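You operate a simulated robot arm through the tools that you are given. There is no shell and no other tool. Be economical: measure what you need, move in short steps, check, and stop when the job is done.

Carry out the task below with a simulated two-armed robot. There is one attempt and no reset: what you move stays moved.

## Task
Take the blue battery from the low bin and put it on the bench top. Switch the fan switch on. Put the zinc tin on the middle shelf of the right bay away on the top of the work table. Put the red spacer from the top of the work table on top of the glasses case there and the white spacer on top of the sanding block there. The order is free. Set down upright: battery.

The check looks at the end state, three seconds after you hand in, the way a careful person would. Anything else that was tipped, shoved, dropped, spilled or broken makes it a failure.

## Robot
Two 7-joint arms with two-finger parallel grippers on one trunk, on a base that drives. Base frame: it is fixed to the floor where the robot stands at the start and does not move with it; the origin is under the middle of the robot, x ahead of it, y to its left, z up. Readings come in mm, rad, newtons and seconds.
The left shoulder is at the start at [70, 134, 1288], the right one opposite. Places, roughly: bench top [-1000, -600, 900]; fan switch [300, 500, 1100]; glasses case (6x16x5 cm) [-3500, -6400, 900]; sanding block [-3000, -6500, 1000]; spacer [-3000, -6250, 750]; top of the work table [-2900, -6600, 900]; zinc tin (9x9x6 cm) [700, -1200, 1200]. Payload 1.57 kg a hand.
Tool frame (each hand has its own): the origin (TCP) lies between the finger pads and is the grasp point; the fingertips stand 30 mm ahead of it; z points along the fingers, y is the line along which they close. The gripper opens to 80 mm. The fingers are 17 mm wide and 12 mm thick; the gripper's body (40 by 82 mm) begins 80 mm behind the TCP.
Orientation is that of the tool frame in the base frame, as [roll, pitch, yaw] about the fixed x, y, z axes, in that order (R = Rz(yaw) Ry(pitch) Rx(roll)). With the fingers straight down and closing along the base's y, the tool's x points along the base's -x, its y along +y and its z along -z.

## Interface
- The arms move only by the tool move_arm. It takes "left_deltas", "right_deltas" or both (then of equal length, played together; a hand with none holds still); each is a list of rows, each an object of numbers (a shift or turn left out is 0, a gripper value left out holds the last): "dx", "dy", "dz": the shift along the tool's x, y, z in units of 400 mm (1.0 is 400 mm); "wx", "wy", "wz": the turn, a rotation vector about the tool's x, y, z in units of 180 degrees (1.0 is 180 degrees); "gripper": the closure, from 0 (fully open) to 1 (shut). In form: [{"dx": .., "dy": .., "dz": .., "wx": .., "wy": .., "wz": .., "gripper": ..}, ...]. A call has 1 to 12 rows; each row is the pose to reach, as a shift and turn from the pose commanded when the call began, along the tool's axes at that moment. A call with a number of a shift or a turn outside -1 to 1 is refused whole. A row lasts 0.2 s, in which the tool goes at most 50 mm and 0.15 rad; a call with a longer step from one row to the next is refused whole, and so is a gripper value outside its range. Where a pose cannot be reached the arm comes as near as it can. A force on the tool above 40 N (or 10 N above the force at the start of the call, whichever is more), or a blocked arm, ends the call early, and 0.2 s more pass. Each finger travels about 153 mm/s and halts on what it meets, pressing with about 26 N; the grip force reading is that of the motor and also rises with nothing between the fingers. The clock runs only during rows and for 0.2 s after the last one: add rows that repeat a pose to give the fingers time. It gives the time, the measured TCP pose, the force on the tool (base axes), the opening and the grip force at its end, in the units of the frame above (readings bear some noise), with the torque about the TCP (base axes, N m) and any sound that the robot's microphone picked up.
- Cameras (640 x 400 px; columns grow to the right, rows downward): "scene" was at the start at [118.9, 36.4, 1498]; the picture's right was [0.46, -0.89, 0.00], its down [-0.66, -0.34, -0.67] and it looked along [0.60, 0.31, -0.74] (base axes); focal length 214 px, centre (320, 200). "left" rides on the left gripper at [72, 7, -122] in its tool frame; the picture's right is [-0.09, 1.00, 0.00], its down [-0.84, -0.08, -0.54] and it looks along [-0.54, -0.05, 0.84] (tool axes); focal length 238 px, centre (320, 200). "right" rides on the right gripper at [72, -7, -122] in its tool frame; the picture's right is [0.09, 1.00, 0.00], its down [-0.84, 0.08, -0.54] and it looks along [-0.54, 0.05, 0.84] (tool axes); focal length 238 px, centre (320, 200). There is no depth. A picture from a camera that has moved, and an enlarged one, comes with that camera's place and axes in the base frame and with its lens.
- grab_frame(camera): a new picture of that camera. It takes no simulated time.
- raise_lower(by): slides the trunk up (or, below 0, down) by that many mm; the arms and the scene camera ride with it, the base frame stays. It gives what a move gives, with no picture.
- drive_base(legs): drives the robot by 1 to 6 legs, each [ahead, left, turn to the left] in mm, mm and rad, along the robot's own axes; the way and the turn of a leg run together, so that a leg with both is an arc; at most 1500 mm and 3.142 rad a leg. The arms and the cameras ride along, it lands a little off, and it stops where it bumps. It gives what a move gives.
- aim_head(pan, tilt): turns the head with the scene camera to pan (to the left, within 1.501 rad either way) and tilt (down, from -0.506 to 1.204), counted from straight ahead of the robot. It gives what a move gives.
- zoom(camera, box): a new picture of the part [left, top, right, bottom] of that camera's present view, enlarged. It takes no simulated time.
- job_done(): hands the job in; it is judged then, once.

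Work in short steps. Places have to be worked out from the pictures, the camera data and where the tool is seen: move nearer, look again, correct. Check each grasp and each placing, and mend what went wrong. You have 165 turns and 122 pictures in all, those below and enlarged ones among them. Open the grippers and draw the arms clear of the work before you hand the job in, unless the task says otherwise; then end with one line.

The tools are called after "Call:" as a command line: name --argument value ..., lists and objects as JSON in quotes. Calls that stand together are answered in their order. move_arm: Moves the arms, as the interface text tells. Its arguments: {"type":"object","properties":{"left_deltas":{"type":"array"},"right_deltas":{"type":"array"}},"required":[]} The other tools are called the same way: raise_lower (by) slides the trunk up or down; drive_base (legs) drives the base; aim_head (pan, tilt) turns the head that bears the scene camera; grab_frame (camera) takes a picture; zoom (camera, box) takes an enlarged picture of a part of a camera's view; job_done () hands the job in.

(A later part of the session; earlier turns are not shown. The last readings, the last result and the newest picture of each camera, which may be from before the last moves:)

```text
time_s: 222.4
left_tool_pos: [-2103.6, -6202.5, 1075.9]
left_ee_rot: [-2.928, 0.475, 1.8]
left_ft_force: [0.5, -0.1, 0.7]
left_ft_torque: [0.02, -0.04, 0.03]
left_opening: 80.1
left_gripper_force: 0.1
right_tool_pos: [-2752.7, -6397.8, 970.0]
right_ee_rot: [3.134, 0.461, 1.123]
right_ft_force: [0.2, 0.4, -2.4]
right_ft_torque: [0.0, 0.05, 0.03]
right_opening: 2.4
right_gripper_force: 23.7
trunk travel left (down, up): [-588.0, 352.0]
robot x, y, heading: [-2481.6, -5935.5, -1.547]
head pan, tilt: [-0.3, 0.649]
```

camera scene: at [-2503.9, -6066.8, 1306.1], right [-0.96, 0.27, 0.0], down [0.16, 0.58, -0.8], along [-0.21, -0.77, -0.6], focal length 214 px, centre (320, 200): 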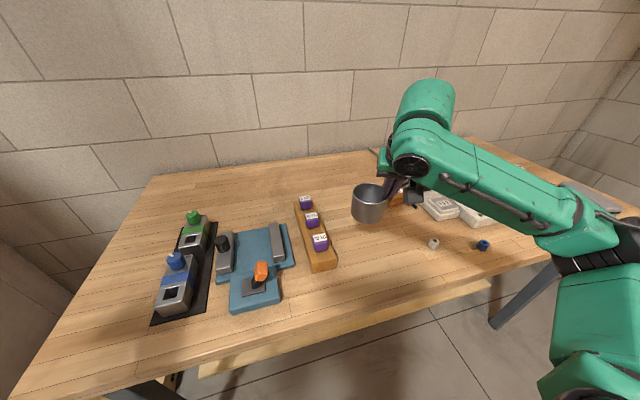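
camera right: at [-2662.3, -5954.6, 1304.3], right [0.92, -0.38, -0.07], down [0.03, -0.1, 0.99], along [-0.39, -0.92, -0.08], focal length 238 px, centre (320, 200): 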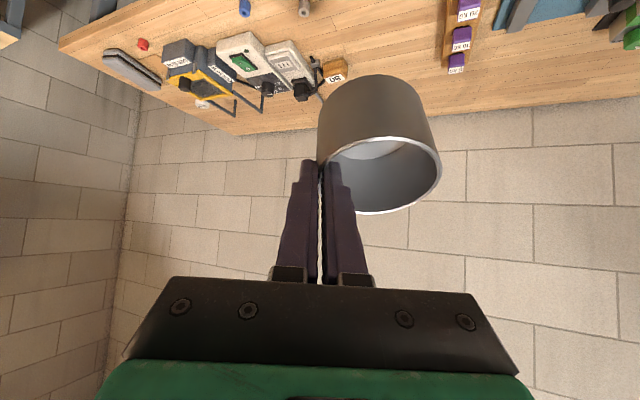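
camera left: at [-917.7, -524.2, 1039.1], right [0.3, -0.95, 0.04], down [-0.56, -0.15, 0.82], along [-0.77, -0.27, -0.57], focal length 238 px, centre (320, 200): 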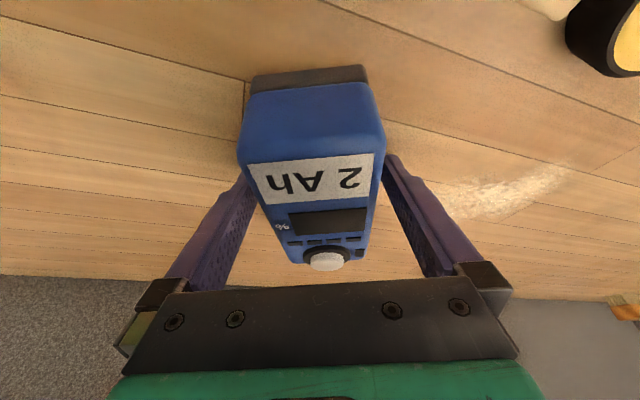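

No contact yet; continue in 7 mm steps.

Call:
raise_lower --by -7

Call:
raise_lower --by -6

Call:
zoom --camera "scene" --box '[300, 120, 460, 260]'

```text
time_s: 222.9
left_tool_pos: [-2103.3, -6202.4, 1068.1]
left_ee_rot: [-2.927, 0.474, 1.797]
left_ft_force: [-0.4, -0.1, 0.3]
left_ft_torque: [-0.02, -0.03, 0.03]
left_opening: 79.8
left_gripper_force: 0.0
right_tool_pos: [-2752.6, -6396.8, 963.6]
right_ee_rot: [3.132, 0.46, 1.124]
right_ft_force: [-0.6, -0.3, -1.7]
right_ft_torque: [0.04, 0.05, -0.02]
right_opening: 2.4
right_gripper_force: 24.0
trunk travel left (down, up): [-581.0, 359.0]
robot x, y, heading: [-2482.9, -5934.7, -1.544]
head pan, tilt: [-0.3, 0.649]
```

```text
time_s: 223.5
left_tool_pos: [-2103.6, -6201.7, 1062.8]
left_ee_rot: [-2.928, 0.475, 1.798]
left_ft_force: [-0.1, -0.5, -0.9]
left_ft_torque: [0.02, 0.0, 0.01]
left_opening: 79.8
left_gripper_force: 0.0
right_tool_pos: [-2752.6, -6397.6, 958.8]
right_ee_rot: [3.133, 0.46, 1.124]
right_ft_force: [0.0, -0.3, -2.8]
right_ft_torque: [0.06, 0.04, 0.01]
right_opening: 2.6
right_gripper_force: 24.1
trunk travel left (down, up): [-575.0, 365.0]
robot x, y, heading: [-2481.0, -5929.4, -1.544]
head pan, tilt: [-0.3, 0.649]
```

```text
2.86 times, centred on (380, 190) of scene
camera zoom: at [-2503.9, -6066.8, 1227.1], right [-0.96, 0.27, 0.0], down [0.16, 0.58, -0.8], along [-0.21, -0.77, -0.6], focal length 613 px, centre (149, 229)
```

zoom: 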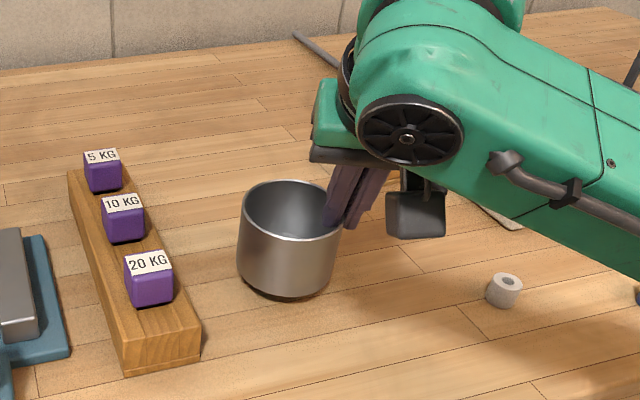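

Nearly down. A few more millimetres.

Call:
raise_lower --by -5

Call:
raise_lower --by -5

Call:
raise_lower --by -5

```text
time_s: 224.0
left_tool_pos: [-2104.0, -6202.2, 1058.0]
left_ee_rot: [-2.929, 0.475, 1.797]
left_ft_force: [1.0, -0.7, -0.2]
left_ft_torque: [0.05, 0.04, -0.01]
left_opening: 80.3
left_gripper_force: 0.1
right_tool_pos: [-2751.3, -6397.6, 952.9]
right_ee_rot: [3.132, 0.461, 1.124]
right_ft_force: [-0.6, 0.5, -0.6]
right_ft_torque: [0.04, 0.04, 0.0]
right_opening: 2.5
right_gripper_force: 23.5
trunk travel left (down, up): [-570.0, 370.0]
robot x, y, heading: [-2479.8, -5930.3, -1.543]
head pan, tilt: [-0.3, 0.649]
```

```text
time_s: 224.6
left_tool_pos: [-2103.2, -6202.2, 1053.7]
left_ee_rot: [-2.93, 0.474, 1.797]
left_ft_force: [-0.4, 0.4, -0.1]
left_ft_torque: [-0.01, 0.02, 0.03]
left_opening: 79.9
left_gripper_force: 0.0
right_tool_pos: [-2753.4, -6397.5, 947.5]
right_ee_rot: [3.132, 0.461, 1.124]
right_ft_force: [0.6, -0.3, -1.6]
right_ft_torque: [0.03, 0.06, -0.01]
right_opening: 2.4
right_gripper_force: 23.4
trunk travel left (down, up): [-565.0, 375.0]
robot x, y, heading: [-2481.4, -5932.3, -1.544]
head pan, tilt: [-0.3, 0.649]
```

```text
time_s: 225.1
left_tool_pos: [-2104.3, -6201.1, 1046.9]
left_ee_rot: [-2.929, 0.474, 1.796]
left_ft_force: [0.1, -0.6, 0.6]
left_ft_torque: [-0.03, 0.03, 0.02]
left_opening: 80.1
left_gripper_force: 0.0
right_tool_pos: [-2751.6, -6396.3, 941.2]
right_ee_rot: [3.135, 0.462, 1.125]
right_ft_force: [1.4, 0.2, -2.3]
right_ft_torque: [0.04, 0.05, -0.03]
right_opening: 2.3
right_gripper_force: 24.0
trunk travel left (down, up): [-560.0, 380.0]
robot x, y, heading: [-2480.4, -5934.5, -1.546]
head pan, tilt: [-0.3, 0.649]
```

Call:
raise_lower --by -5

Call:
raise_lower --by -5

Call:
raise_lower --by -5

Call:
zoom --camera "scene" --box '[300, 120, 460, 260]'

```text
time_s: 225.6
left_tool_pos: [-2104.4, -6202.0, 1042.8]
left_ee_rot: [-2.928, 0.475, 1.797]
left_ft_force: [0.9, -0.5, -1.1]
left_ft_torque: [-0.02, -0.01, -0.01]
left_opening: 80.0
left_gripper_force: 0.0
right_tool_pos: [-2752.1, -6397.6, 937.8]
right_ee_rot: [3.133, 0.462, 1.125]
right_ft_force: [0.2, -0.1, -0.1]
right_ft_torque: [0.04, 0.07, 0.01]
right_opening: 2.3
right_gripper_force: 23.7
trunk travel left (down, up): [-555.0, 385.0]
robot x, y, heading: [-2478.3, -5934.3, -1.54]
head pan, tilt: [-0.3, 0.649]
```

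```text
time_s: 226.2
left_tool_pos: [-2102.9, -6200.4, 1038.5]
left_ee_rot: [-2.928, 0.475, 1.797]
left_ft_force: [0.1, 0.1, -0.4]
left_ft_torque: [0.01, 0.0, -0.02]
left_opening: 80.1
left_gripper_force: 0.0
right_tool_pos: [-2754.1, -6395.6, 934.0]
right_ee_rot: [3.13, 0.467, 1.118]
right_ft_force: [-5.5, -2.1, 16.6]
right_ft_torque: [0.08, -0.02, -0.04]
right_opening: 2.4
right_gripper_force: 24.3
trunk travel left (down, up): [-550.0, 390.0]
robot x, y, heading: [-2479.1, -5933.8, -1.541]
head pan, tilt: [-0.3, 0.649]
```

```text
time_s: 226.7
left_tool_pos: [-2103.2, -6199.4, 1033.5]
left_ee_rot: [-2.926, 0.476, 1.797]
left_ft_force: [-0.1, -0.6, -0.1]
left_ft_torque: [-0.03, 0.0, -0.02]
left_opening: 79.7
left_gripper_force: 0.1
right_tool_pos: [-2751.2, -6397.0, 930.9]
right_ee_rot: [3.13, 0.467, 1.121]
right_ft_force: [-7.0, -6.2, 28.5]
right_ft_torque: [-0.08, -0.08, -0.09]
right_opening: 2.8
right_gripper_force: 24.4
trunk travel left (down, up): [-545.0, 395.0]
robot x, y, heading: [-2479.9, -5935.7, -1.546]
head pan, tilt: [-0.3, 0.649]
```

```text
2.86 times, centred on (380, 190) of scene
camera zoom: at [-2503.4, -6064.3, 1197.6], right [-0.96, 0.27, 0.0], down [0.16, 0.58, -0.8], along [-0.22, -0.77, -0.6], focal length 613 px, centre (149, 229)
```

zoom: 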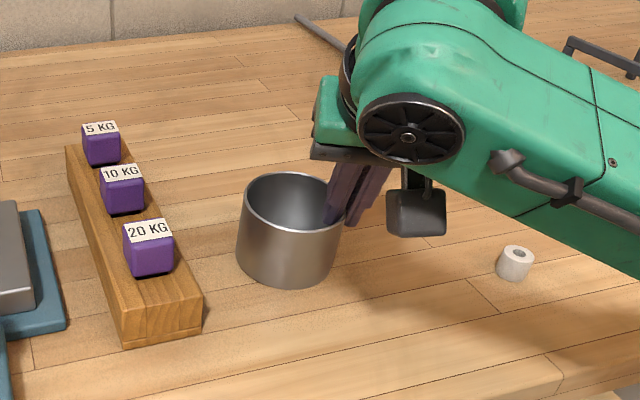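

Contact made, tin sits flat. I relax 6 mm, open modestly, then lift straight up.

Call:
raise_lower --by 6

Call:
move_arm --right_deltas '[{"gripper": 0.85}, {"gripper": 0.6}, {"gripper": 0.5}, {"gripper": 0.5}]'

Call:
raise_lower --by 100

Call:
aim_head --pan -0.75 --tilt 0.65

Call:
grab_frame --camera "scene"

```text
time_s: 227.3
left_tool_pos: [-2102.4, -6200.9, 1039.8]
left_ee_rot: [-2.929, 0.475, 1.798]
left_ft_force: [0.0, 0.1, 1.3]
left_ft_torque: [0.02, 0.01, -0.01]
left_opening: 80.1
left_gripper_force: 0.1
right_tool_pos: [-2750.6, -6396.8, 930.5]
right_ee_rot: [3.137, 0.454, 1.128]
right_ft_force: [0.4, -0.3, -0.8]
right_ft_torque: [0.04, 0.04, 0.03]
right_opening: 2.8
right_gripper_force: 23.9
trunk travel left (down, up): [-551.0, 389.0]
robot x, y, heading: [-2476.9, -5934.9, -1.542]
head pan, tilt: [-0.3, 0.649]
```

```text
time_s: 228.3
left_tool_pos: [-2102.6, -6200.9, 1039.0]
left_ee_rot: [-2.928, 0.474, 1.797]
left_ft_force: [-0.1, -0.2, 1.0]
left_ft_torque: [-0.01, 0.01, 0.02]
left_opening: 80.2
left_gripper_force: 0.0
right_tool_pos: [-2752.1, -6397.4, 933.5]
right_ee_rot: [3.133, 0.461, 1.123]
right_ft_force: [0.3, 0.0, 0.5]
right_ft_torque: [-0.02, 0.0, 0.0]
right_opening: 40.1
right_gripper_force: 0.0
trunk travel left (down, up): [-551.0, 389.0]
robot x, y, heading: [-2479.0, -5932.2, -1.542]
head pan, tilt: [-0.3, 0.649]
```

```text
time_s: 229.6
left_tool_pos: [-2103.5, -6201.1, 1139.1]
left_ee_rot: [-2.928, 0.475, 1.799]
left_ft_force: [-0.5, -0.3, 0.1]
left_ft_torque: [-0.01, 0.03, -0.01]
left_opening: 80.3
left_gripper_force: 0.0
right_tool_pos: [-2753.9, -6397.4, 1034.0]
right_ee_rot: [3.132, 0.462, 1.123]
right_ft_force: [0.6, -1.4, -0.3]
right_ft_torque: [-0.01, 0.01, 0.0]
right_opening: 40.0
right_gripper_force: 0.1
trunk travel left (down, up): [-651.0, 289.0]
robot x, y, heading: [-2482.1, -5934.2, -1.544]
head pan, tilt: [-0.3, 0.649]
```

```text
time_s: 230.5
left_tool_pos: [-2103.4, -6201.7, 1138.8]
left_ee_rot: [-2.929, 0.475, 1.798]
left_ft_force: [0.7, 0.0, -0.2]
left_ft_torque: [0.03, 0.0, -0.01]
left_opening: 80.0
left_gripper_force: 0.1
right_tool_pos: [-2751.8, -6397.0, 1034.4]
right_ee_rot: [3.133, 0.461, 1.125]
right_ft_force: [0.6, -0.3, -1.1]
right_ft_torque: [-0.02, 0.03, 0.0]
right_opening: 40.1
right_gripper_force: 0.0
trunk travel left (down, up): [-651.0, 289.0]
robot x, y, heading: [-2479.4, -5934.4, -1.542]
head pan, tilt: [-0.75, 0.649]
```

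```text
13 pictures are left
camera scene: at [-2537.7, -6048.0, 1303.1], right [-0.75, 0.66, 0.0], down [0.4, 0.45, -0.8], along [-0.53, -0.6, -0.6], focal length 214 px, centre (320, 200)
```

scene: 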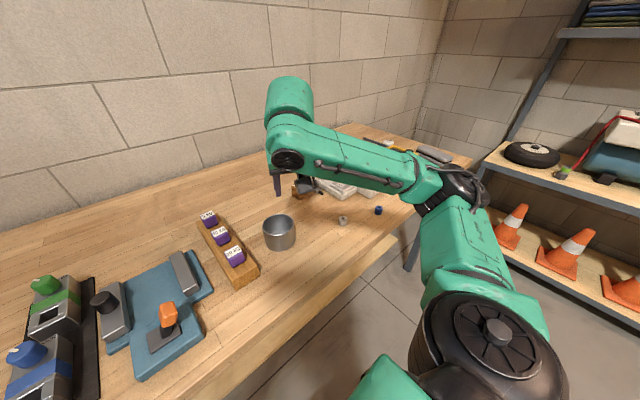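

The tin stands well. White spacer ≈ (-2878, -6340), table top ≈ 880. I drive so the right hand comes above it, then fine-tune by the hand camera.

Call:
drive_base --legs '[[-40, -135, 0]]'

Call:
raise_lower --by -50

Call:
grab_frame --camera "right"

```text
time_s: 231.8
left_tool_pos: [-2239.4, -6165.2, 1138.2]
left_ee_rot: [-2.928, 0.474, 1.797]
left_ft_force: [0.4, -0.1, 0.1]
left_ft_torque: [0.04, 0.01, -0.02]
left_opening: 80.1
left_gripper_force: 0.1
right_tool_pos: [-2889.1, -6360.7, 1033.0]
right_ee_rot: [3.135, 0.461, 1.125]
right_ft_force: [0.0, -0.4, 0.3]
right_ft_torque: [0.02, 0.01, 0.0]
right_opening: 40.1
right_gripper_force: 0.2
trunk travel left (down, up): [-651.0, 289.0]
robot x, y, heading: [-2617.2, -5895.8, -1.545]
head pan, tilt: [-0.75, 0.649]
```

```text
time_s: 232.8
left_tool_pos: [-2241.1, -6164.9, 1088.9]
left_ee_rot: [-2.928, 0.474, 1.798]
left_ft_force: [0.5, -1.1, 0.3]
left_ft_torque: [0.03, 0.01, -0.01]
left_opening: 80.1
left_gripper_force: 0.0
right_tool_pos: [-2890.3, -6359.8, 983.4]
right_ee_rot: [3.135, 0.461, 1.123]
right_ft_force: [-0.4, 0.1, -0.4]
right_ft_torque: [0.0, 0.0, 0.01]
right_opening: 39.7
right_gripper_force: 0.1
trunk travel left (down, up): [-601.0, 339.0]
robot x, y, heading: [-2619.4, -5894.8, -1.545]
head pan, tilt: [-0.75, 0.649]
```

```text
12 pictures are left
camera right: at [-2846.1, -6250.4, 1061.5], right [0.93, -0.35, -0.03], down [-0.15, -0.49, 0.86], along [-0.32, -0.8, -0.51], focal length 238 px, centre (320, 200)
```

right: 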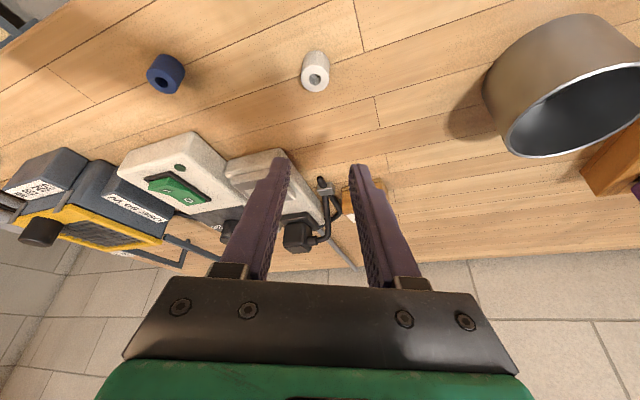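

White spacer refined to (-2887, -6339), ~20 mm across. I move over it and down to straddle it.

Call:
move_arm --right_deltas '[{"dx": 0.04, "dy": -0.008, "dz": 0.0}, {"dx": 0.08, "dy": -0.016, "dz": 0.03}, {"dx": 0.111, "dy": -0.016, "dz": 0.06}, {"dx": 0.111, "dy": -0.016, "dz": 0.06}]'

Call:
grab_frame --camera "right"

```text
time_s: 233.8
left_tool_pos: [-2241.6, -6166.3, 1088.8]
left_ee_rot: [-2.929, 0.474, 1.797]
left_ft_force: [0.5, 0.1, 1.0]
left_ft_torque: [0.0, 0.01, 0.03]
left_opening: 80.1
left_gripper_force: 0.0
right_tool_pos: [-2884.1, -6330.8, 945.3]
right_ee_rot: [3.133, 0.461, 1.122]
right_ft_force: [0.3, 0.8, -0.2]
right_ft_torque: [0.02, -0.04, -0.01]
right_opening: 40.1
right_gripper_force: 0.0
trunk travel left (down, up): [-601.0, 339.0]
robot x, y, heading: [-2620.5, -5894.5, -1.544]
head pan, tilt: [-0.75, 0.649]
```

```text
11 pictures are left
camera right: at [-2840.2, -6220.6, 1022.5], right [0.93, -0.35, -0.03], down [-0.15, -0.49, 0.86], along [-0.32, -0.8, -0.51], focal length 238 px, centre (320, 200)
```

right: 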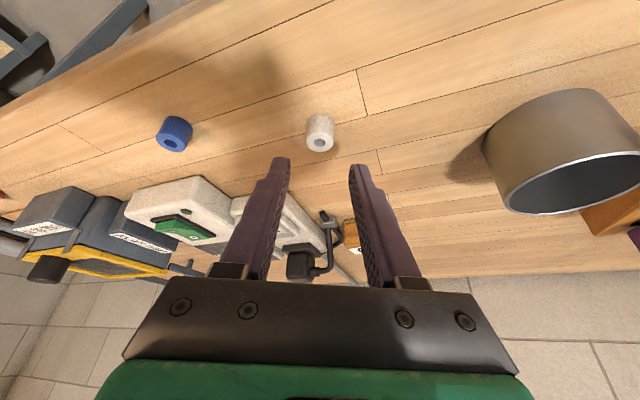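

Well centred. I descend the last 33 mm and close.

Call:
move_arm --right_deltas '[{"dx": 0.024, "dy": -0.002, "dz": 0.034}, {"dx": 0.048, "dy": -0.003, "dz": 0.068}, {"dx": 0.048, "dy": -0.003, "dz": 0.068}, {"dx": 0.048, "dy": -0.003, "dz": 0.068, "gripper": 0.75}, {"dx": 0.048, "dy": -0.003, "dz": 0.068, "gripper": 1}, {"dx": 0.048, "dy": -0.003, "dz": 0.068, "gripper": 1}]'

Call:
grab_frame --camera "right"

```text
time_s: 235.2
left_tool_pos: [-2241.6, -6165.7, 1089.6]
left_ee_rot: [-2.929, 0.475, 1.798]
left_ft_force: [-1.1, 0.0, -0.3]
left_ft_torque: [0.01, 0.02, -0.02]
left_opening: 80.1
left_gripper_force: 0.1
right_tool_pos: [-2882.3, -6325.8, 910.2]
right_ee_rot: [3.132, 0.461, 1.124]
right_ft_force: [0.4, -0.7, -0.2]
right_ft_torque: [-0.03, 0.0, 0.02]
right_opening: 0.1
right_gripper_force: 21.2
trunk travel left (down, up): [-601.0, 339.0]
robot x, y, heading: [-2616.3, -5897.7, -1.542]
head pan, tilt: [-0.75, 0.649]
```

```text
10 pictures are left
camera right: at [-2838.4, -6215.5, 987.6], right [0.93, -0.35, -0.03], down [-0.15, -0.49, 0.86], along [-0.32, -0.8, -0.51], focal length 238 px, centre (320, 200)
```

right: 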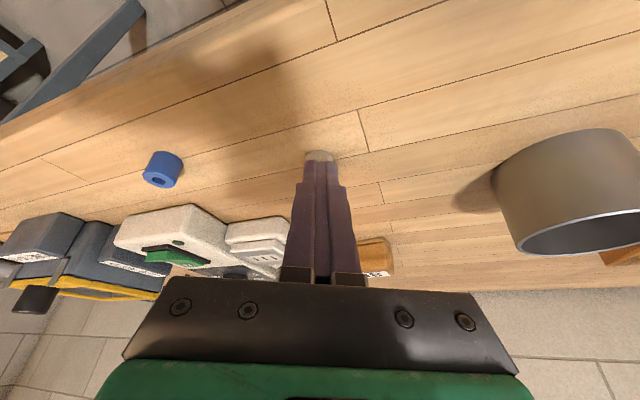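

The fingers closed just above/in front of it: triangulating both hand views, the spacer is at (-2893, -6350) with its top at z≈884. I lift, open, move over, and descend lower.

Call:
move_arm --right_deltas '[{"dx": -0.022, "dz": -0.045}, {"dx": -0.022, "dz": -0.045, "gripper": 0.5}, {"dx": -0.022, "dz": -0.045, "gripper": 0.5}, {"dx": -0.056, "dy": 0.002, "dz": -0.028}, {"dx": -0.037, "dy": 0.002, "dz": 0.01}, {"dx": -0.0185, "dy": 0.002, "dz": 0.048}, {"dx": -0.0185, "dy": 0.002, "dz": 0.048}]'

Call:
grab_frame --camera "right"

```text
time_s: 236.8
left_tool_pos: [-2242.0, -6164.6, 1088.7]
left_ee_rot: [-2.929, 0.475, 1.798]
left_ft_force: [-0.7, -0.4, -0.7]
left_ft_torque: [0.01, -0.03, 0.0]
left_opening: 79.6
left_gripper_force: 0.0
right_tool_pos: [-2886.7, -6338.7, 895.2]
right_ee_rot: [3.132, 0.463, 1.121]
right_ft_force: [-0.3, -0.1, 0.5]
right_ft_torque: [0.03, 0.01, 0.0]
right_opening: 40.1
right_gripper_force: 0.1
trunk travel left (down, up): [-601.0, 339.0]
robot x, y, heading: [-2616.7, -5898.2, -1.55]
head pan, tilt: [-0.75, 0.649]
```

```text
9 pictures are left
camera right: at [-2843.2, -6228.6, 974.1], right [0.93, -0.35, -0.03], down [-0.15, -0.49, 0.86], along [-0.32, -0.8, -0.51], focal length 238 px, centre (320, 200)
```

right: 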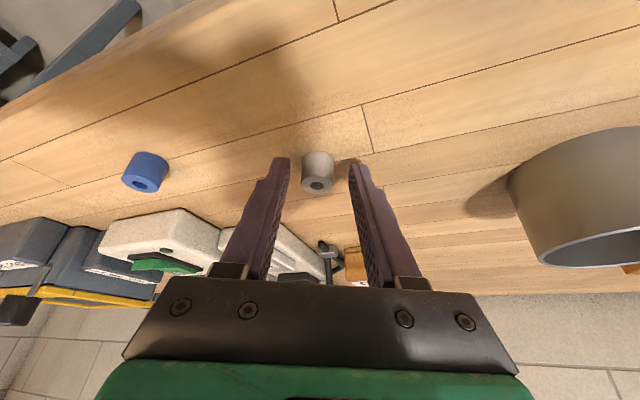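

The spacer now sits between the finger tips. I close.

Call:
move_arm --right_deltas '[{"gripper": 0.7}, {"gripper": 1}, {"gripper": 1}, {"gripper": 1}]'

Call:
raise_lower --by 70

Call:
grab_frame --camera "right"

```text
time_s: 237.8
left_tool_pos: [-2241.2, -6165.4, 1088.8]
left_ee_rot: [-2.929, 0.474, 1.799]
left_ft_force: [0.2, -0.5, -0.7]
left_ft_torque: [0.01, -0.02, -0.01]
left_opening: 80.1
left_gripper_force: 0.1
right_tool_pos: [-2887.3, -6338.1, 896.9]
right_ee_rot: [3.133, 0.463, 1.123]
right_ft_force: [-0.9, 1.0, 0.8]
right_ft_torque: [-0.01, -0.02, -0.01]
right_opening: 20.2
right_gripper_force: 25.6
trunk travel left (down, up): [-601.0, 339.0]
robot x, y, heading: [-2615.1, -5899.5, -1.547]
head pan, tilt: [-0.75, 0.649]
```

```text
time_s: 238.8
left_tool_pos: [-2241.5, -6165.2, 1159.1]
left_ee_rot: [-2.929, 0.475, 1.798]
left_ft_force: [0.5, -0.9, 0.2]
left_ft_torque: [0.03, 0.0, -0.02]
left_opening: 80.3
left_gripper_force: 0.1
right_tool_pos: [-2887.5, -6339.3, 966.1]
right_ee_rot: [3.134, 0.461, 1.122]
right_ft_force: [-0.2, 0.7, 0.0]
right_ft_torque: [-0.01, -0.01, 0.03]
right_opening: 20.5
right_gripper_force: 26.2
trunk travel left (down, up): [-671.0, 269.0]
robot x, y, heading: [-2616.0, -5897.1, -1.541]
head pan, tilt: [-0.75, 0.649]
```

```text
8 pictures are left
camera right: at [-2843.2, -6228.7, 1044.2], right [0.93, -0.35, -0.03], down [-0.15, -0.49, 0.86], along [-0.32, -0.8, -0.51], focal length 238 px, centre (320, 200)
```

right: 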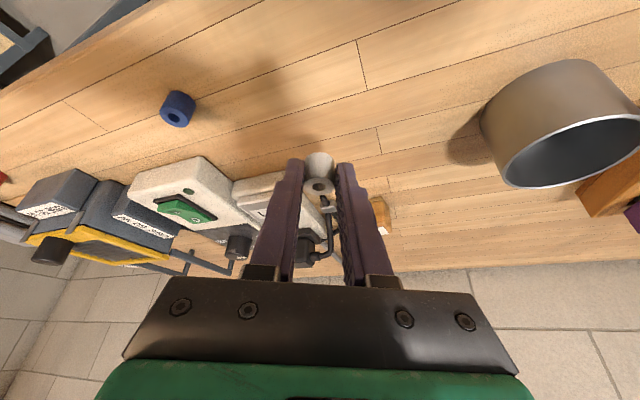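

Held at 20 mm. The sanding block ("80") is half hidden by a finger; I shift the hand a bit and up, then zoom on it.

Call:
move_arm --right_deltas '[{"dy": -0.06, "dx": -0.05, "dz": -0.08}, {"dy": -0.13, "dx": -0.09, "dz": -0.17}, {"dy": -0.13, "dx": -0.09, "dz": -0.17}]'

Call:
zoom --camera "right" --box '[300, 90, 500, 215]'

```text
time_s: 239.6
left_tool_pos: [-2240.4, -6164.8, 1158.8]
left_ee_rot: [-2.93, 0.472, 1.795]
left_ft_force: [0.0, 0.0, -0.1]
left_ft_torque: [0.06, 0.02, 0.0]
left_opening: 79.8
left_gripper_force: 0.0
right_tool_pos: [-2937.0, -6321.6, 1044.3]
right_ee_rot: [3.135, 0.461, 1.125]
right_ft_force: [0.0, 1.2, -1.0]
right_ft_torque: [-0.04, -0.02, -0.01]
right_opening: 20.2
right_gripper_force: 26.6
trunk travel left (down, up): [-671.0, 269.0]
robot x, y, heading: [-2615.1, -5897.8, -1.548]
head pan, tilt: [-0.75, 0.649]
```

```text
3.20 times, centred on (400, 152) of right
camera zoom: at [-2893.1, -6211.4, 1122.1], right [0.93, -0.35, -0.03], down [-0.15, -0.49, 0.86], along [-0.32, -0.8, -0.51], focal length 763 px, centre (64, 352)
```

zoom: 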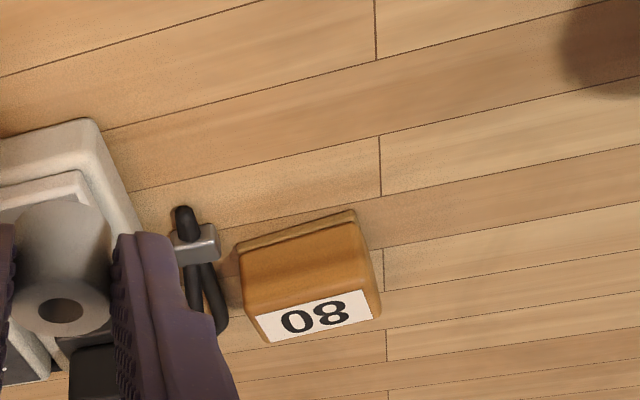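

The sanding block's top is centred at about (-2896, -6552, 909), 60×30 mm. I bring the spacer over it at height.

Call:
drive_base --legs '[[45, 47, 0]]'

Call:
move_arm --right_deltas '[{"dx": -0.07, "dy": 0.038, "dz": 0.035}, {"dx": -0.14, "dy": 0.075, "dz": 0.07}, {"dx": -0.21, "dy": 0.113, "dz": 0.104}, {"dx": -0.28, "dy": 0.15, "dz": 0.139}, {"dx": -0.351, "dy": 0.188, "dz": 0.174}, {"dx": -0.351, "dy": 0.188, "dz": 0.174}]'

```text
time_s: 240.6
left_tool_pos: [-2195.5, -6207.5, 1159.5]
left_ee_rot: [-2.93, 0.477, 1.796]
left_ft_force: [0.0, -0.4, -0.2]
left_ft_torque: [0.01, -0.01, 0.01]
left_opening: 80.0
left_gripper_force: 0.0
right_tool_pos: [-2890.5, -6362.8, 1043.7]
right_ee_rot: [3.13, 0.463, 1.12]
right_ft_force: [0.1, 0.3, -0.9]
right_ft_torque: [-0.01, -0.06, 0.02]
right_opening: 20.6
right_gripper_force: 25.7
trunk travel left (down, up): [-671.0, 269.0]
robot x, y, heading: [-2568.5, -5942.5, -1.547]
head pan, tilt: [-0.75, 0.649]
```

```text
time_s: 242.0
left_tool_pos: [-2194.3, -6208.0, 1159.4]
left_ee_rot: [-2.928, 0.474, 1.795]
left_ft_force: [0.5, 1.1, 0.4]
left_ft_torque: [-0.03, -0.02, -0.01]
left_opening: 80.3
left_gripper_force: 0.0
right_tool_pos: [-2887.4, -6534.6, 1046.1]
right_ee_rot: [3.133, 0.462, 1.124]
right_ft_force: [0.0, -0.1, -0.5]
right_ft_torque: [0.0, 0.02, 0.03]
right_opening: 20.3
right_gripper_force: 26.0
trunk travel left (down, up): [-671.0, 269.0]
robot x, y, heading: [-2569.6, -5940.1, -1.545]
head pan, tilt: [-0.75, 0.649]
```

I correct a few millimetres, lower 75, and check the alignment.

Call:
move_arm --right_deltas '[{"dx": -0.0155, "dy": 0.001, "dz": 0.008}, {"dx": -0.0155, "dy": 0.001, "dz": 0.008}]'

Call:
raise_lower --by -80

Call:
zoom --camera "right" --box '[220, 60, 420, 260]'

```text
time_s: 242.6
left_tool_pos: [-2193.6, -6207.7, 1159.1]
left_ee_rot: [-2.928, 0.474, 1.796]
left_ft_force: [0.3, -1.0, 0.3]
left_ft_torque: [-0.03, -0.01, -0.02]
left_opening: 80.0
left_gripper_force: 0.0
right_tool_pos: [-2890.6, -6541.1, 1045.3]
right_ee_rot: [3.132, 0.462, 1.122]
right_ft_force: [0.0, -0.9, 0.4]
right_ft_torque: [-0.02, -0.02, -0.03]
right_opening: 20.3
right_gripper_force: 25.8
trunk travel left (down, up): [-671.0, 269.0]
robot x, y, heading: [-2570.6, -5940.3, -1.543]
head pan, tilt: [-0.75, 0.649]
```

```text
time_s: 243.8
left_tool_pos: [-2193.6, -6207.6, 1078.8]
left_ee_rot: [-2.928, 0.475, 1.794]
left_ft_force: [-0.7, 0.4, 0.7]
left_ft_torque: [-0.03, 0.0, 0.0]
left_opening: 80.1
left_gripper_force: 0.1
right_tool_pos: [-2889.6, -6541.6, 964.5]
right_ee_rot: [3.13, 0.461, 1.122]
right_ft_force: [-0.1, -0.9, -0.5]
right_ft_torque: [0.02, 0.04, -0.02]
right_opening: 20.3
right_gripper_force: 25.7
trunk travel left (down, up): [-591.0, 349.0]
robot x, y, heading: [-2569.4, -5941.0, -1.544]
head pan, tilt: [-0.75, 0.649]
```

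```text
2.00 times, centred on (320, 160) of right
camera zoom: at [-2846.6, -6431.1, 1042.5], right [0.93, -0.35, -0.03], down [-0.15, -0.49, 0.86], along [-0.32, -0.8, -0.51], focal length 477 px, centre (320, 280)
```

zoom: 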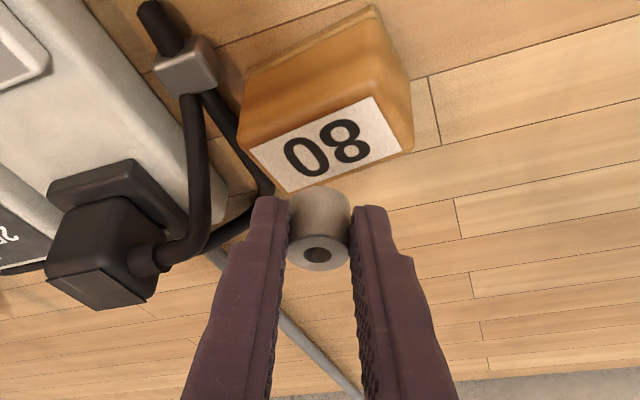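

Comparing in this view, the spacer must come about 10 mm back (+y) and 6 mm left. I correct and lower in small steps.

Call:
move_arm --right_deltas '[{"dx": 0.026, "dy": 0.003, "dz": -0.013}, {"dx": 0.026, "dy": 0.003, "dz": -0.013}]'

Call:
raise_lower --by -9

Call:
raise_lower --by -5

Call:
raise_lower --by -4

```text
time_s: 244.4
left_tool_pos: [-2192.5, -6207.7, 1079.8]
left_ee_rot: [-2.928, 0.474, 1.797]
left_ft_force: [0.3, 0.9, -0.4]
left_ft_torque: [0.02, 0.0, 0.01]
left_opening: 79.9
left_gripper_force: 0.1
right_tool_pos: [-2885.1, -6531.0, 964.4]
right_ee_rot: [3.134, 0.462, 1.122]
right_ft_force: [-0.1, -0.1, 0.0]
right_ft_torque: [0.01, -0.01, -0.01]
right_opening: 20.0
right_gripper_force: 25.4
trunk travel left (down, up): [-591.0, 349.0]
robot x, y, heading: [-2564.6, -5940.5, -1.544]
head pan, tilt: [-0.75, 0.649]
```

```text
time_s: 245.0
left_tool_pos: [-2194.3, -6208.6, 1069.6]
left_ee_rot: [-2.927, 0.476, 1.795]
left_ft_force: [0.0, -0.1, -0.9]
left_ft_torque: [0.0, -0.01, -0.02]
left_opening: 80.1
left_gripper_force: 0.1
right_tool_pos: [-2885.8, -6532.1, 954.9]
right_ee_rot: [3.132, 0.46, 1.121]
right_ft_force: [-0.3, 0.1, 0.4]
right_ft_torque: [0.01, 0.01, 0.03]
right_opening: 20.4
right_gripper_force: 26.0
trunk travel left (down, up): [-582.0, 358.0]
robot x, y, heading: [-2571.0, -5940.7, -1.548]
head pan, tilt: [-0.75, 0.649]
```

```text
time_s: 245.5
left_tool_pos: [-2193.3, -6208.9, 1065.3]
left_ee_rot: [-2.929, 0.475, 1.797]
left_ft_force: [-0.5, -0.9, 0.4]
left_ft_torque: [0.01, 0.01, -0.02]
left_opening: 79.8
left_gripper_force: 0.1
right_tool_pos: [-2885.8, -6531.1, 950.6]
right_ee_rot: [3.133, 0.458, 1.123]
right_ft_force: [0.9, -0.7, 0.1]
right_ft_torque: [-0.04, 0.0, -0.01]
right_opening: 20.4
right_gripper_force: 25.6
trunk travel left (down, up): [-577.0, 363.0]
robot x, y, heading: [-2572.8, -5939.9, -1.542]
head pan, tilt: [-0.75, 0.649]
```

```text
time_s: 246.0
left_tool_pos: [-2193.8, -6207.4, 1060.2]
left_ee_rot: [-2.928, 0.475, 1.797]
left_ft_force: [0.5, -0.7, -0.7]
left_ft_torque: [-0.02, 0.04, 0.03]
left_opening: 79.8
left_gripper_force: 0.1
right_tool_pos: [-2885.4, -6530.7, 946.0]
right_ee_rot: [3.132, 0.461, 1.123]
right_ft_force: [-0.7, -0.3, -1.1]
right_ft_torque: [0.03, 0.01, 0.01]
right_opening: 19.9
right_gripper_force: 26.0
trunk travel left (down, up): [-573.0, 367.0]
robot x, y, heading: [-2570.1, -5935.7, -1.544]
head pan, tilt: [-0.75, 0.649]
```

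No contact yet; continuing in 3 mm steps.

Call:
raise_lower --by -3

Call:
raise_lower --by -3

Call:
raise_lower --by -3

```text
time_s: 246.6
left_tool_pos: [-2193.2, -6209.0, 1059.0]
left_ee_rot: [-2.928, 0.475, 1.796]
left_ft_force: [0.8, -0.3, 0.6]
left_ft_torque: [-0.02, 0.0, 0.04]
left_opening: 80.0
left_gripper_force: 0.1
right_tool_pos: [-2884.8, -6530.8, 943.3]
right_ee_rot: [3.133, 0.46, 1.124]
right_ft_force: [-0.1, 0.6, -0.4]
right_ft_torque: [-0.03, 0.01, -0.02]
right_opening: 20.1
right_gripper_force: 25.7
trunk travel left (down, up): [-570.0, 370.0]
robot x, y, heading: [-2569.1, -5939.5, -1.549]
head pan, tilt: [-0.75, 0.649]
```

```text
time_s: 247.1
left_tool_pos: [-2193.8, -6208.3, 1055.4]
left_ee_rot: [-2.928, 0.475, 1.795]
left_ft_force: [-0.1, 0.0, -0.2]
left_ft_torque: [-0.02, 0.0, -0.01]
left_opening: 80.3
left_gripper_force: 0.1
right_tool_pos: [-2884.6, -6531.2, 942.2]
right_ee_rot: [3.134, 0.464, 1.124]
right_ft_force: [-0.6, -0.9, 2.8]
right_ft_torque: [-0.05, 0.03, 0.04]
right_opening: 20.4
right_gripper_force: 26.2
trunk travel left (down, up): [-567.0, 373.0]
robot x, y, heading: [-2570.5, -5940.3, -1.546]
head pan, tilt: [-0.75, 0.649]
```

```text
time_s: 247.6
left_tool_pos: [-2192.7, -6207.1, 1052.3]
left_ee_rot: [-2.927, 0.477, 1.798]
left_ft_force: [0.9, -0.3, -0.7]
left_ft_torque: [0.0, 0.01, 0.01]
left_opening: 79.8
left_gripper_force: 0.0
right_tool_pos: [-2885.5, -6530.2, 940.3]
right_ee_rot: [3.13, 0.469, 1.121]
right_ft_force: [-1.5, -4.5, 15.2]
right_ft_torque: [-0.4, 0.25, 0.02]
right_opening: 20.5
right_gripper_force: 26.6
trunk travel left (down, up): [-564.0, 376.0]
robot x, y, heading: [-2568.2, -5939.9, -1.54]
head pan, tilt: [-0.75, 0.649]
```

Contact. I relax 3 mm and check the alignment before opening.

Call:
raise_lower --by 3

Call:
zoom --camera "right" --box '[220, 60, 420, 260]'

```text
time_s: 248.1
left_tool_pos: [-2192.0, -6207.2, 1054.7]
left_ee_rot: [-2.925, 0.476, 1.798]
left_ft_force: [-0.3, -1.2, 0.3]
left_ft_torque: [-0.01, 0.06, 0.03]
left_opening: 80.3
left_gripper_force: 0.0
right_tool_pos: [-2883.7, -6530.5, 941.6]
right_ee_rot: [3.135, 0.461, 1.122]
right_ft_force: [-0.2, -1.3, 8.2]
right_ft_torque: [-0.2, 0.12, -0.02]
right_opening: 20.4
right_gripper_force: 26.2
trunk travel left (down, up): [-567.0, 373.0]
robot x, y, heading: [-2568.7, -5937.0, -1.546]
head pan, tilt: [-0.75, 0.649]
```

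```text
2.00 times, centred on (320, 160) of right
camera zoom: at [-2840.9, -6419.6, 1018.6], right [0.93, -0.35, -0.03], down [-0.15, -0.49, 0.86], along [-0.32, -0.8, -0.51], focal length 477 px, centre (320, 280)
```

zoom: 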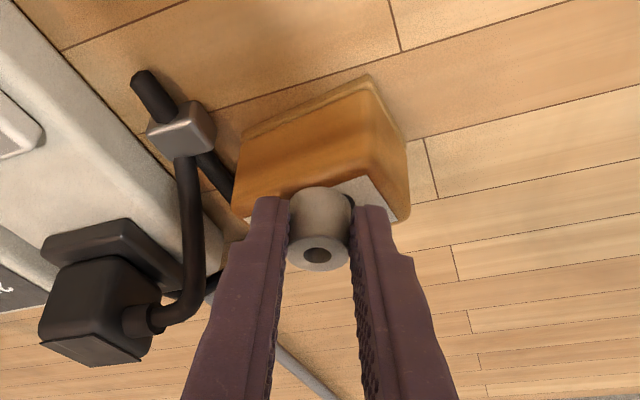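

The spacer sits on the front part of the block's top. I lift slightly, move 5 mm farther on, set down, and release.

Call:
raise_lower --by 5

Call:
move_arm --right_deltas '[{"dx": -0.011, "dy": 0.006, "dz": 0.0055}, {"dx": -0.011, "dy": 0.006, "dz": 0.0055}]'

Call:
raise_lower --by -6

```text
time_s: 248.7
left_tool_pos: [-2193.3, -6207.8, 1060.4]
left_ee_rot: [-2.928, 0.475, 1.796]
left_ft_force: [-0.7, 0.1, -0.2]
left_ft_torque: [0.03, 0.0, 0.01]
left_opening: 80.0
left_gripper_force: 0.0
right_tool_pos: [-2884.7, -6530.5, 944.7]
right_ee_rot: [3.134, 0.459, 1.121]
right_ft_force: [0.5, -0.2, -0.3]
right_ft_torque: [-0.02, -0.01, -0.02]
right_opening: 20.0
right_gripper_force: 26.3
trunk travel left (down, up): [-572.0, 368.0]
robot x, y, heading: [-2570.3, -5938.2, -1.544]
head pan, tilt: [-0.75, 0.649]
```

```text
time_s: 249.3
left_tool_pos: [-2193.3, -6208.2, 1059.8]
left_ee_rot: [-2.929, 0.475, 1.795]
left_ft_force: [-0.5, 0.0, 0.3]
left_ft_torque: [0.01, 0.02, 0.02]
left_opening: 80.1
left_gripper_force: 0.0
right_tool_pos: [-2884.7, -6536.8, 947.0]
right_ee_rot: [3.133, 0.461, 1.122]
right_ft_force: [0.5, -0.2, -0.4]
right_ft_torque: [0.01, -0.03, -0.02]
right_opening: 20.7
right_gripper_force: 25.8
trunk travel left (down, up): [-572.0, 368.0]
robot x, y, heading: [-2570.8, -5938.0, -1.548]
head pan, tilt: [-0.75, 0.649]
```

```text
time_s: 249.8
left_tool_pos: [-2194.2, -6208.2, 1054.0]
left_ee_rot: [-2.929, 0.474, 1.797]
left_ft_force: [-0.1, 0.1, -0.4]
left_ft_torque: [0.0, 0.0, -0.03]
left_opening: 80.2
left_gripper_force: 0.0
right_tool_pos: [-2885.3, -6535.4, 940.6]
right_ee_rot: [3.132, 0.463, 1.122]
right_ft_force: [0.2, -0.5, 3.5]
right_ft_torque: [-0.06, 0.08, 0.01]
right_opening: 20.3
right_gripper_force: 26.0
trunk travel left (down, up): [-566.0, 374.0]
robot x, y, heading: [-2570.4, -5938.5, -1.543]
head pan, tilt: [-0.75, 0.649]
```

Light contact. I open just enough (30 mm), lift straight up, and check.

Call:
move_arm --right_deltas '[{"gripper": 0.72}, {"gripper": 0.62}, {"gripper": 0.62}, {"gripper": 0.62}]'

Call:
raise_lower --by 90

Call:
grab_frame --camera "right"

```text
time_s: 250.8
left_tool_pos: [-2192.8, -6208.2, 1052.7]
left_ee_rot: [-2.927, 0.474, 1.798]
left_ft_force: [0.2, 0.4, 0.6]
left_ft_torque: [-0.03, 0.0, 0.02]
left_opening: 80.1
left_gripper_force: 0.0
right_tool_pos: [-2884.2, -6536.1, 940.1]
right_ee_rot: [3.133, 0.461, 1.123]
right_ft_force: [-0.1, 0.7, -0.3]
right_ft_torque: [-0.03, 0.02, 0.0]
right_opening: 30.4
right_gripper_force: 0.0
trunk travel left (down, up): [-566.0, 374.0]
robot x, y, heading: [-2569.5, -5937.3, -1.545]
head pan, tilt: [-0.75, 0.649]
```

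```text
time_s: 252.1
left_tool_pos: [-2194.2, -6208.8, 1143.6]
left_ee_rot: [-2.929, 0.475, 1.795]
left_ft_force: [-0.3, 1.1, -0.6]
left_ft_torque: [0.0, 0.02, -0.01]
left_opening: 80.2
left_gripper_force: 0.0
right_tool_pos: [-2885.3, -6537.1, 1029.9]
right_ee_rot: [3.136, 0.46, 1.121]
right_ft_force: [-0.2, 0.5, -0.3]
right_ft_torque: [-0.04, -0.01, -0.02]
right_opening: 30.5
right_gripper_force: 0.1
trunk travel left (down, up): [-656.0, 284.0]
robot x, y, heading: [-2566.4, -5935.4, -1.542]
head pan, tilt: [-0.75, 0.649]
```

```text
4 pictures are left
camera right: at [-2841.4, -6426.4, 1107.6], right [0.93, -0.35, -0.03], down [-0.15, -0.49, 0.86], along [-0.32, -0.8, -0.51], focal length 238 px, centre (320, 200)
```

right: 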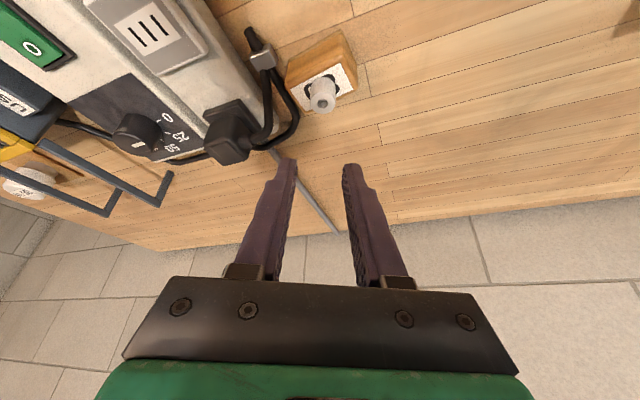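

White spacer stands on the sanding block. The red one is at about (-3358, -6318) and the glasses case near (-3464, -6356). I raise, back off, shift right and turn 0.35 right so the elbow keeps clear of the rack.

Call:
raise_lower --by 70

Call:
drive_base --legs '[[-95, 0, 0], [0, -290, 0], [0, 0, -0.35]]'

```text
time_s: 253.1
left_tool_pos: [-2194.0, -6208.0, 1214.4]
left_ee_rot: [-2.929, 0.475, 1.795]
left_ft_force: [0.5, -0.3, -0.1]
left_ft_torque: [0.03, 0.01, -0.03]
left_opening: 79.8
left_gripper_force: 0.0
right_tool_pos: [-2885.2, -6536.2, 1101.0]
right_ee_rot: [3.132, 0.46, 1.121]
right_ft_force: [-1.0, 0.3, 0.9]
right_ft_torque: [0.01, 0.0, 0.01]
right_opening: 30.4
right_gripper_force: 0.1
trunk travel left (down, up): [-726.0, 214.0]
robot x, y, heading: [-2570.2, -5942.3, -1.539]
head pan, tilt: [-0.75, 0.649]
```

```text
time_s: 256.9
left_tool_pos: [-2601.3, -6232.7, 1213.3]
left_ee_rot: [-2.929, 0.475, 1.445]
left_ft_force: [-0.9, 1.1, -0.2]
left_ft_torque: [0.02, 0.02, 0.01]
left_opening: 79.8
left_gripper_force: 0.1
right_tool_pos: [-3365.0, -6300.7, 1100.3]
right_ee_rot: [3.135, 0.462, 0.77]
right_ft_force: [-0.1, -0.7, 0.1]
right_ft_torque: [0.0, 0.0, -0.01]
right_opening: 30.5
right_gripper_force: 0.2
trunk travel left (down, up): [-726.0, 214.0]
robot x, y, heading: [-2862.6, -5847.1, -1.897]
head pan, tilt: [-0.75, 0.649]
```

I lower to get a good look at the red spacer and the case.

Call:
raise_lower --by -105

Call:
grab_frame --camera "right"

```text
time_s: 258.3
left_tool_pos: [-2601.3, -6232.5, 1108.8]
left_ee_rot: [-2.928, 0.475, 1.444]
left_ft_force: [-0.2, -0.1, 0.1]
left_ft_torque: [0.01, 0.01, 0.04]
left_opening: 80.0
left_gripper_force: 0.0
right_tool_pos: [-3364.7, -6301.4, 995.7]
right_ee_rot: [3.132, 0.462, 0.769]
right_ft_force: [0.1, 0.0, -1.0]
right_ft_torque: [-0.02, -0.02, 0.01]
right_opening: 30.4
right_gripper_force: 0.1
trunk travel left (down, up): [-621.0, 319.0]
robot x, y, heading: [-2865.1, -5846.2, -1.899]
head pan, tilt: [-0.75, 0.649]
```

```text
3 pictures are left
camera right: at [-3285.4, -6212.9, 1072.8], right [0.76, -0.65, -0.03], down [-0.31, -0.41, 0.86], along [-0.58, -0.64, -0.51], focal length 238 px, centre (320, 200)
```

right: 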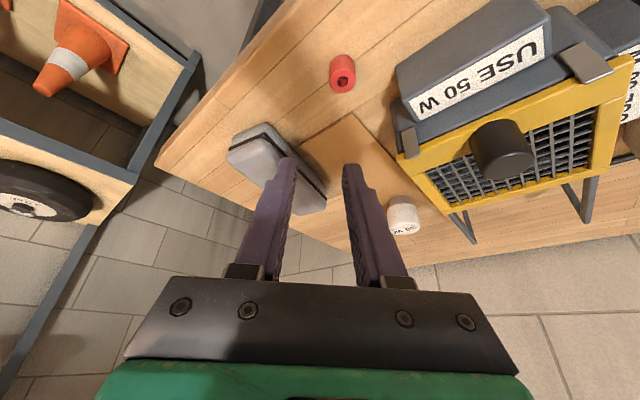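

Red spacer at (-3356, -6312). I go down over it with the fingers 44 mm open and close.

Call:
move_arm --right_deltas '[{"dx": 0.05, "dy": 0.018, "dz": 0.03, "gripper": 0.45}, {"dx": 0.09, "dy": 0.0355, "dz": 0.085}, {"dx": 0.115, "dy": 0.0355, "dz": 0.165}, {"dx": 0.1345, "dy": 0.0355, "dz": 0.21}, {"dx": 0.1345, "dy": 0.0355, "dz": 0.21}]'

```text
time_s: 259.5
left_tool_pos: [-2601.6, -6231.9, 1109.4]
left_ee_rot: [-2.928, 0.475, 1.446]
left_ft_force: [0.5, -0.4, -0.3]
left_ft_torque: [0.06, -0.04, 0.02]
left_opening: 80.0
left_gripper_force: 0.0
right_tool_pos: [-3346.8, -6303.6, 894.2]
right_ee_rot: [3.132, 0.461, 0.77]
right_ft_force: [-0.2, -0.1, 0.5]
right_ft_torque: [0.01, -0.02, -0.02]
right_opening: 43.9
right_gripper_force: 0.0
trunk travel left (down, up): [-621.0, 319.0]
robot x, y, heading: [-2861.2, -5846.9, -1.894]
head pan, tilt: [-0.75, 0.649]
```

In place at (-3347, -6304, 894). I close.

Call:
move_arm --right_deltas '[{"gripper": 0.65}, {"gripper": 0.8}, {"gripper": 1}, {"gripper": 1}, {"gripper": 1}]'

```text
time_s: 260.7
left_tool_pos: [-2602.6, -6231.0, 1109.5]
left_ee_rot: [-2.93, 0.474, 1.446]
left_ft_force: [-0.1, 0.2, 0.2]
left_ft_torque: [0.02, 0.02, 0.01]
left_opening: 80.2
left_gripper_force: 0.1
right_tool_pos: [-3346.1, -6303.9, 894.2]
right_ee_rot: [3.132, 0.462, 0.771]
right_ft_force: [-0.4, -0.1, 0.1]
right_ft_torque: [-0.02, 0.01, 0.01]
right_opening: 20.2
right_gripper_force: 25.9
trunk travel left (down, up): [-621.0, 319.0]
robot x, y, heading: [-2862.9, -5849.9, -1.896]
head pan, tilt: [-0.75, 0.649]
```

Gripped at 20.2 mm. I raise 100 and drive toward the case, then look.

Call:
raise_lower --by 90

Call:
drive_base --legs '[[70, -95, 0]]'

Call:
grab_frame --camera "right"

```text
time_s: 262.0
left_tool_pos: [-2602.8, -6232.0, 1199.4]
left_ee_rot: [-2.928, 0.476, 1.446]
left_ft_force: [-0.2, -0.5, -0.8]
left_ft_torque: [0.02, 0.03, 0.04]
left_opening: 79.8
left_gripper_force: 0.0
right_tool_pos: [-3346.4, -6304.4, 986.4]
right_ee_rot: [3.135, 0.461, 0.768]
right_ft_force: [0.5, -0.3, -0.2]
right_ft_torque: [0.0, -0.01, -0.01]
right_opening: 20.0
right_gripper_force: 26.0
trunk travel left (down, up): [-711.0, 229.0]
robot x, y, heading: [-2864.2, -5848.2, -1.897]
head pan, tilt: [-0.75, 0.649]
```

```text
time_s: 263.2
left_tool_pos: [-2709.8, -6266.9, 1198.6]
left_ee_rot: [-2.927, 0.475, 1.449]
left_ft_force: [-0.2, -0.6, 0.3]
left_ft_torque: [0.01, -0.02, 0.01]
left_opening: 79.8
left_gripper_force: 0.0
right_tool_pos: [-3454.3, -6341.5, 985.7]
right_ee_rot: [3.134, 0.463, 0.775]
right_ft_force: [0.2, 0.4, -0.7]
right_ft_torque: [0.0, 0.01, -0.01]
right_opening: 20.0
right_gripper_force: 26.3
trunk travel left (down, up): [-711.0, 229.0]
robot x, y, heading: [-2970.4, -5889.9, -1.895]
head pan, tilt: [-0.75, 0.649]
```

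```text
2 pictures are left
camera right: at [-3375.7, -6253.5, 1063.0], right [0.76, -0.65, -0.03], down [-0.31, -0.41, 0.86], along [-0.57, -0.64, -0.51], focal length 238 px, centre (320, 200)
```

right: 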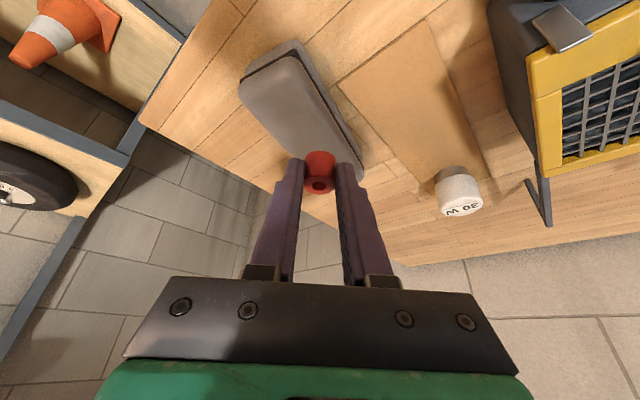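

Case axis at that depth is x ≈ -3479; the spacer needs about 15 mm more in -x. I correct and lower.

Call:
move_arm --right_deltas '[{"dx": -0.035, "dy": -0.014, "dz": 0.0175}, {"dx": -0.035, "dy": -0.014, "dz": 0.0175}]'

Call:
raise_lower --by -25

Call:
raise_lower --by -6

Call:
raise_lower --by -5

Call:
raise_lower --by -4

```text
time_s: 263.8
left_tool_pos: [-2711.3, -6267.9, 1198.5]
left_ee_rot: [-2.93, 0.474, 1.448]
left_ft_force: [-0.9, 0.3, -0.5]
left_ft_torque: [0.0, 0.01, 0.03]
left_opening: 80.0
left_gripper_force: 0.1
right_tool_pos: [-3470.6, -6350.3, 984.9]
right_ee_rot: [3.134, 0.462, 0.774]
right_ft_force: [0.1, 0.3, -0.6]
right_ft_torque: [-0.02, 0.02, 0.0]
right_opening: 20.2
right_gripper_force: 25.9
trunk travel left (down, up): [-711.0, 229.0]
robot x, y, heading: [-2971.5, -5881.8, -1.89]
head pan, tilt: [-0.75, 0.649]
```

```text
time_s: 264.5
left_tool_pos: [-2712.0, -6268.3, 1174.4]
left_ee_rot: [-2.928, 0.475, 1.448]
left_ft_force: [0.0, 0.7, 0.6]
left_ft_torque: [0.05, -0.01, -0.02]
left_opening: 80.0
left_gripper_force: 0.1
right_tool_pos: [-3469.9, -6350.0, 958.2]
right_ee_rot: [3.132, 0.46, 0.772]
right_ft_force: [0.6, -0.2, -0.5]
right_ft_torque: [0.0, 0.01, -0.03]
right_opening: 20.1
right_gripper_force: 25.5
trunk travel left (down, up): [-686.0, 254.0]
robot x, y, heading: [-2970.3, -5885.3, -1.895]
head pan, tilt: [-0.75, 0.649]
```

```text
time_s: 265.1
left_tool_pos: [-2711.9, -6267.2, 1168.3]
left_ee_rot: [-2.929, 0.474, 1.449]
left_ft_force: [0.2, -0.1, -0.5]
left_ft_torque: [0.0, 0.0, -0.02]
left_opening: 80.4
left_gripper_force: 0.0
right_tool_pos: [-3470.0, -6349.6, 953.1]
right_ee_rot: [3.133, 0.463, 0.772]
right_ft_force: [-0.2, 0.1, -0.7]
right_ft_torque: [0.03, -0.01, -0.03]
right_opening: 20.3
right_gripper_force: 25.8
trunk travel left (down, up): [-680.0, 260.0]
robot x, y, heading: [-2973.0, -5886.9, -1.898]
head pan, tilt: [-0.75, 0.649]
```

```text
time_s: 265.6
left_tool_pos: [-2711.4, -6268.4, 1163.1]
left_ee_rot: [-2.928, 0.475, 1.449]
left_ft_force: [-1.1, -0.2, -0.2]
left_ft_torque: [0.02, 0.01, -0.01]
left_opening: 79.9
left_gripper_force: 0.0
right_tool_pos: [-3470.6, -6348.5, 947.9]
right_ee_rot: [3.133, 0.46, 0.772]
right_ft_force: [0.5, 0.7, 0.1]
right_ft_torque: [-0.01, -0.03, 0.01]
right_opening: 20.1
right_gripper_force: 26.4
trunk travel left (down, up): [-675.0, 265.0]
robot x, y, heading: [-2972.4, -5888.6, -1.892]
head pan, tilt: [-0.75, 0.649]
```

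```text
time_s: 266.1
left_tool_pos: [-2712.1, -6267.4, 1159.1]
left_ee_rot: [-2.929, 0.476, 1.45]
left_ft_force: [-0.4, 0.1, -0.9]
left_ft_torque: [0.01, 0.0, -0.03]
left_opening: 79.9
left_gripper_force: 0.1
right_tool_pos: [-3470.2, -6349.9, 943.9]
right_ee_rot: [3.135, 0.462, 0.773]
right_ft_force: [0.6, -0.2, 0.9]
right_ft_torque: [-0.01, -0.02, 0.01]
right_opening: 20.3
right_gripper_force: 26.1
trunk travel left (down, up): [-671.0, 269.0]
robot x, y, heading: [-2974.4, -5887.6, -1.889]
head pan, tilt: [-0.75, 0.649]
```

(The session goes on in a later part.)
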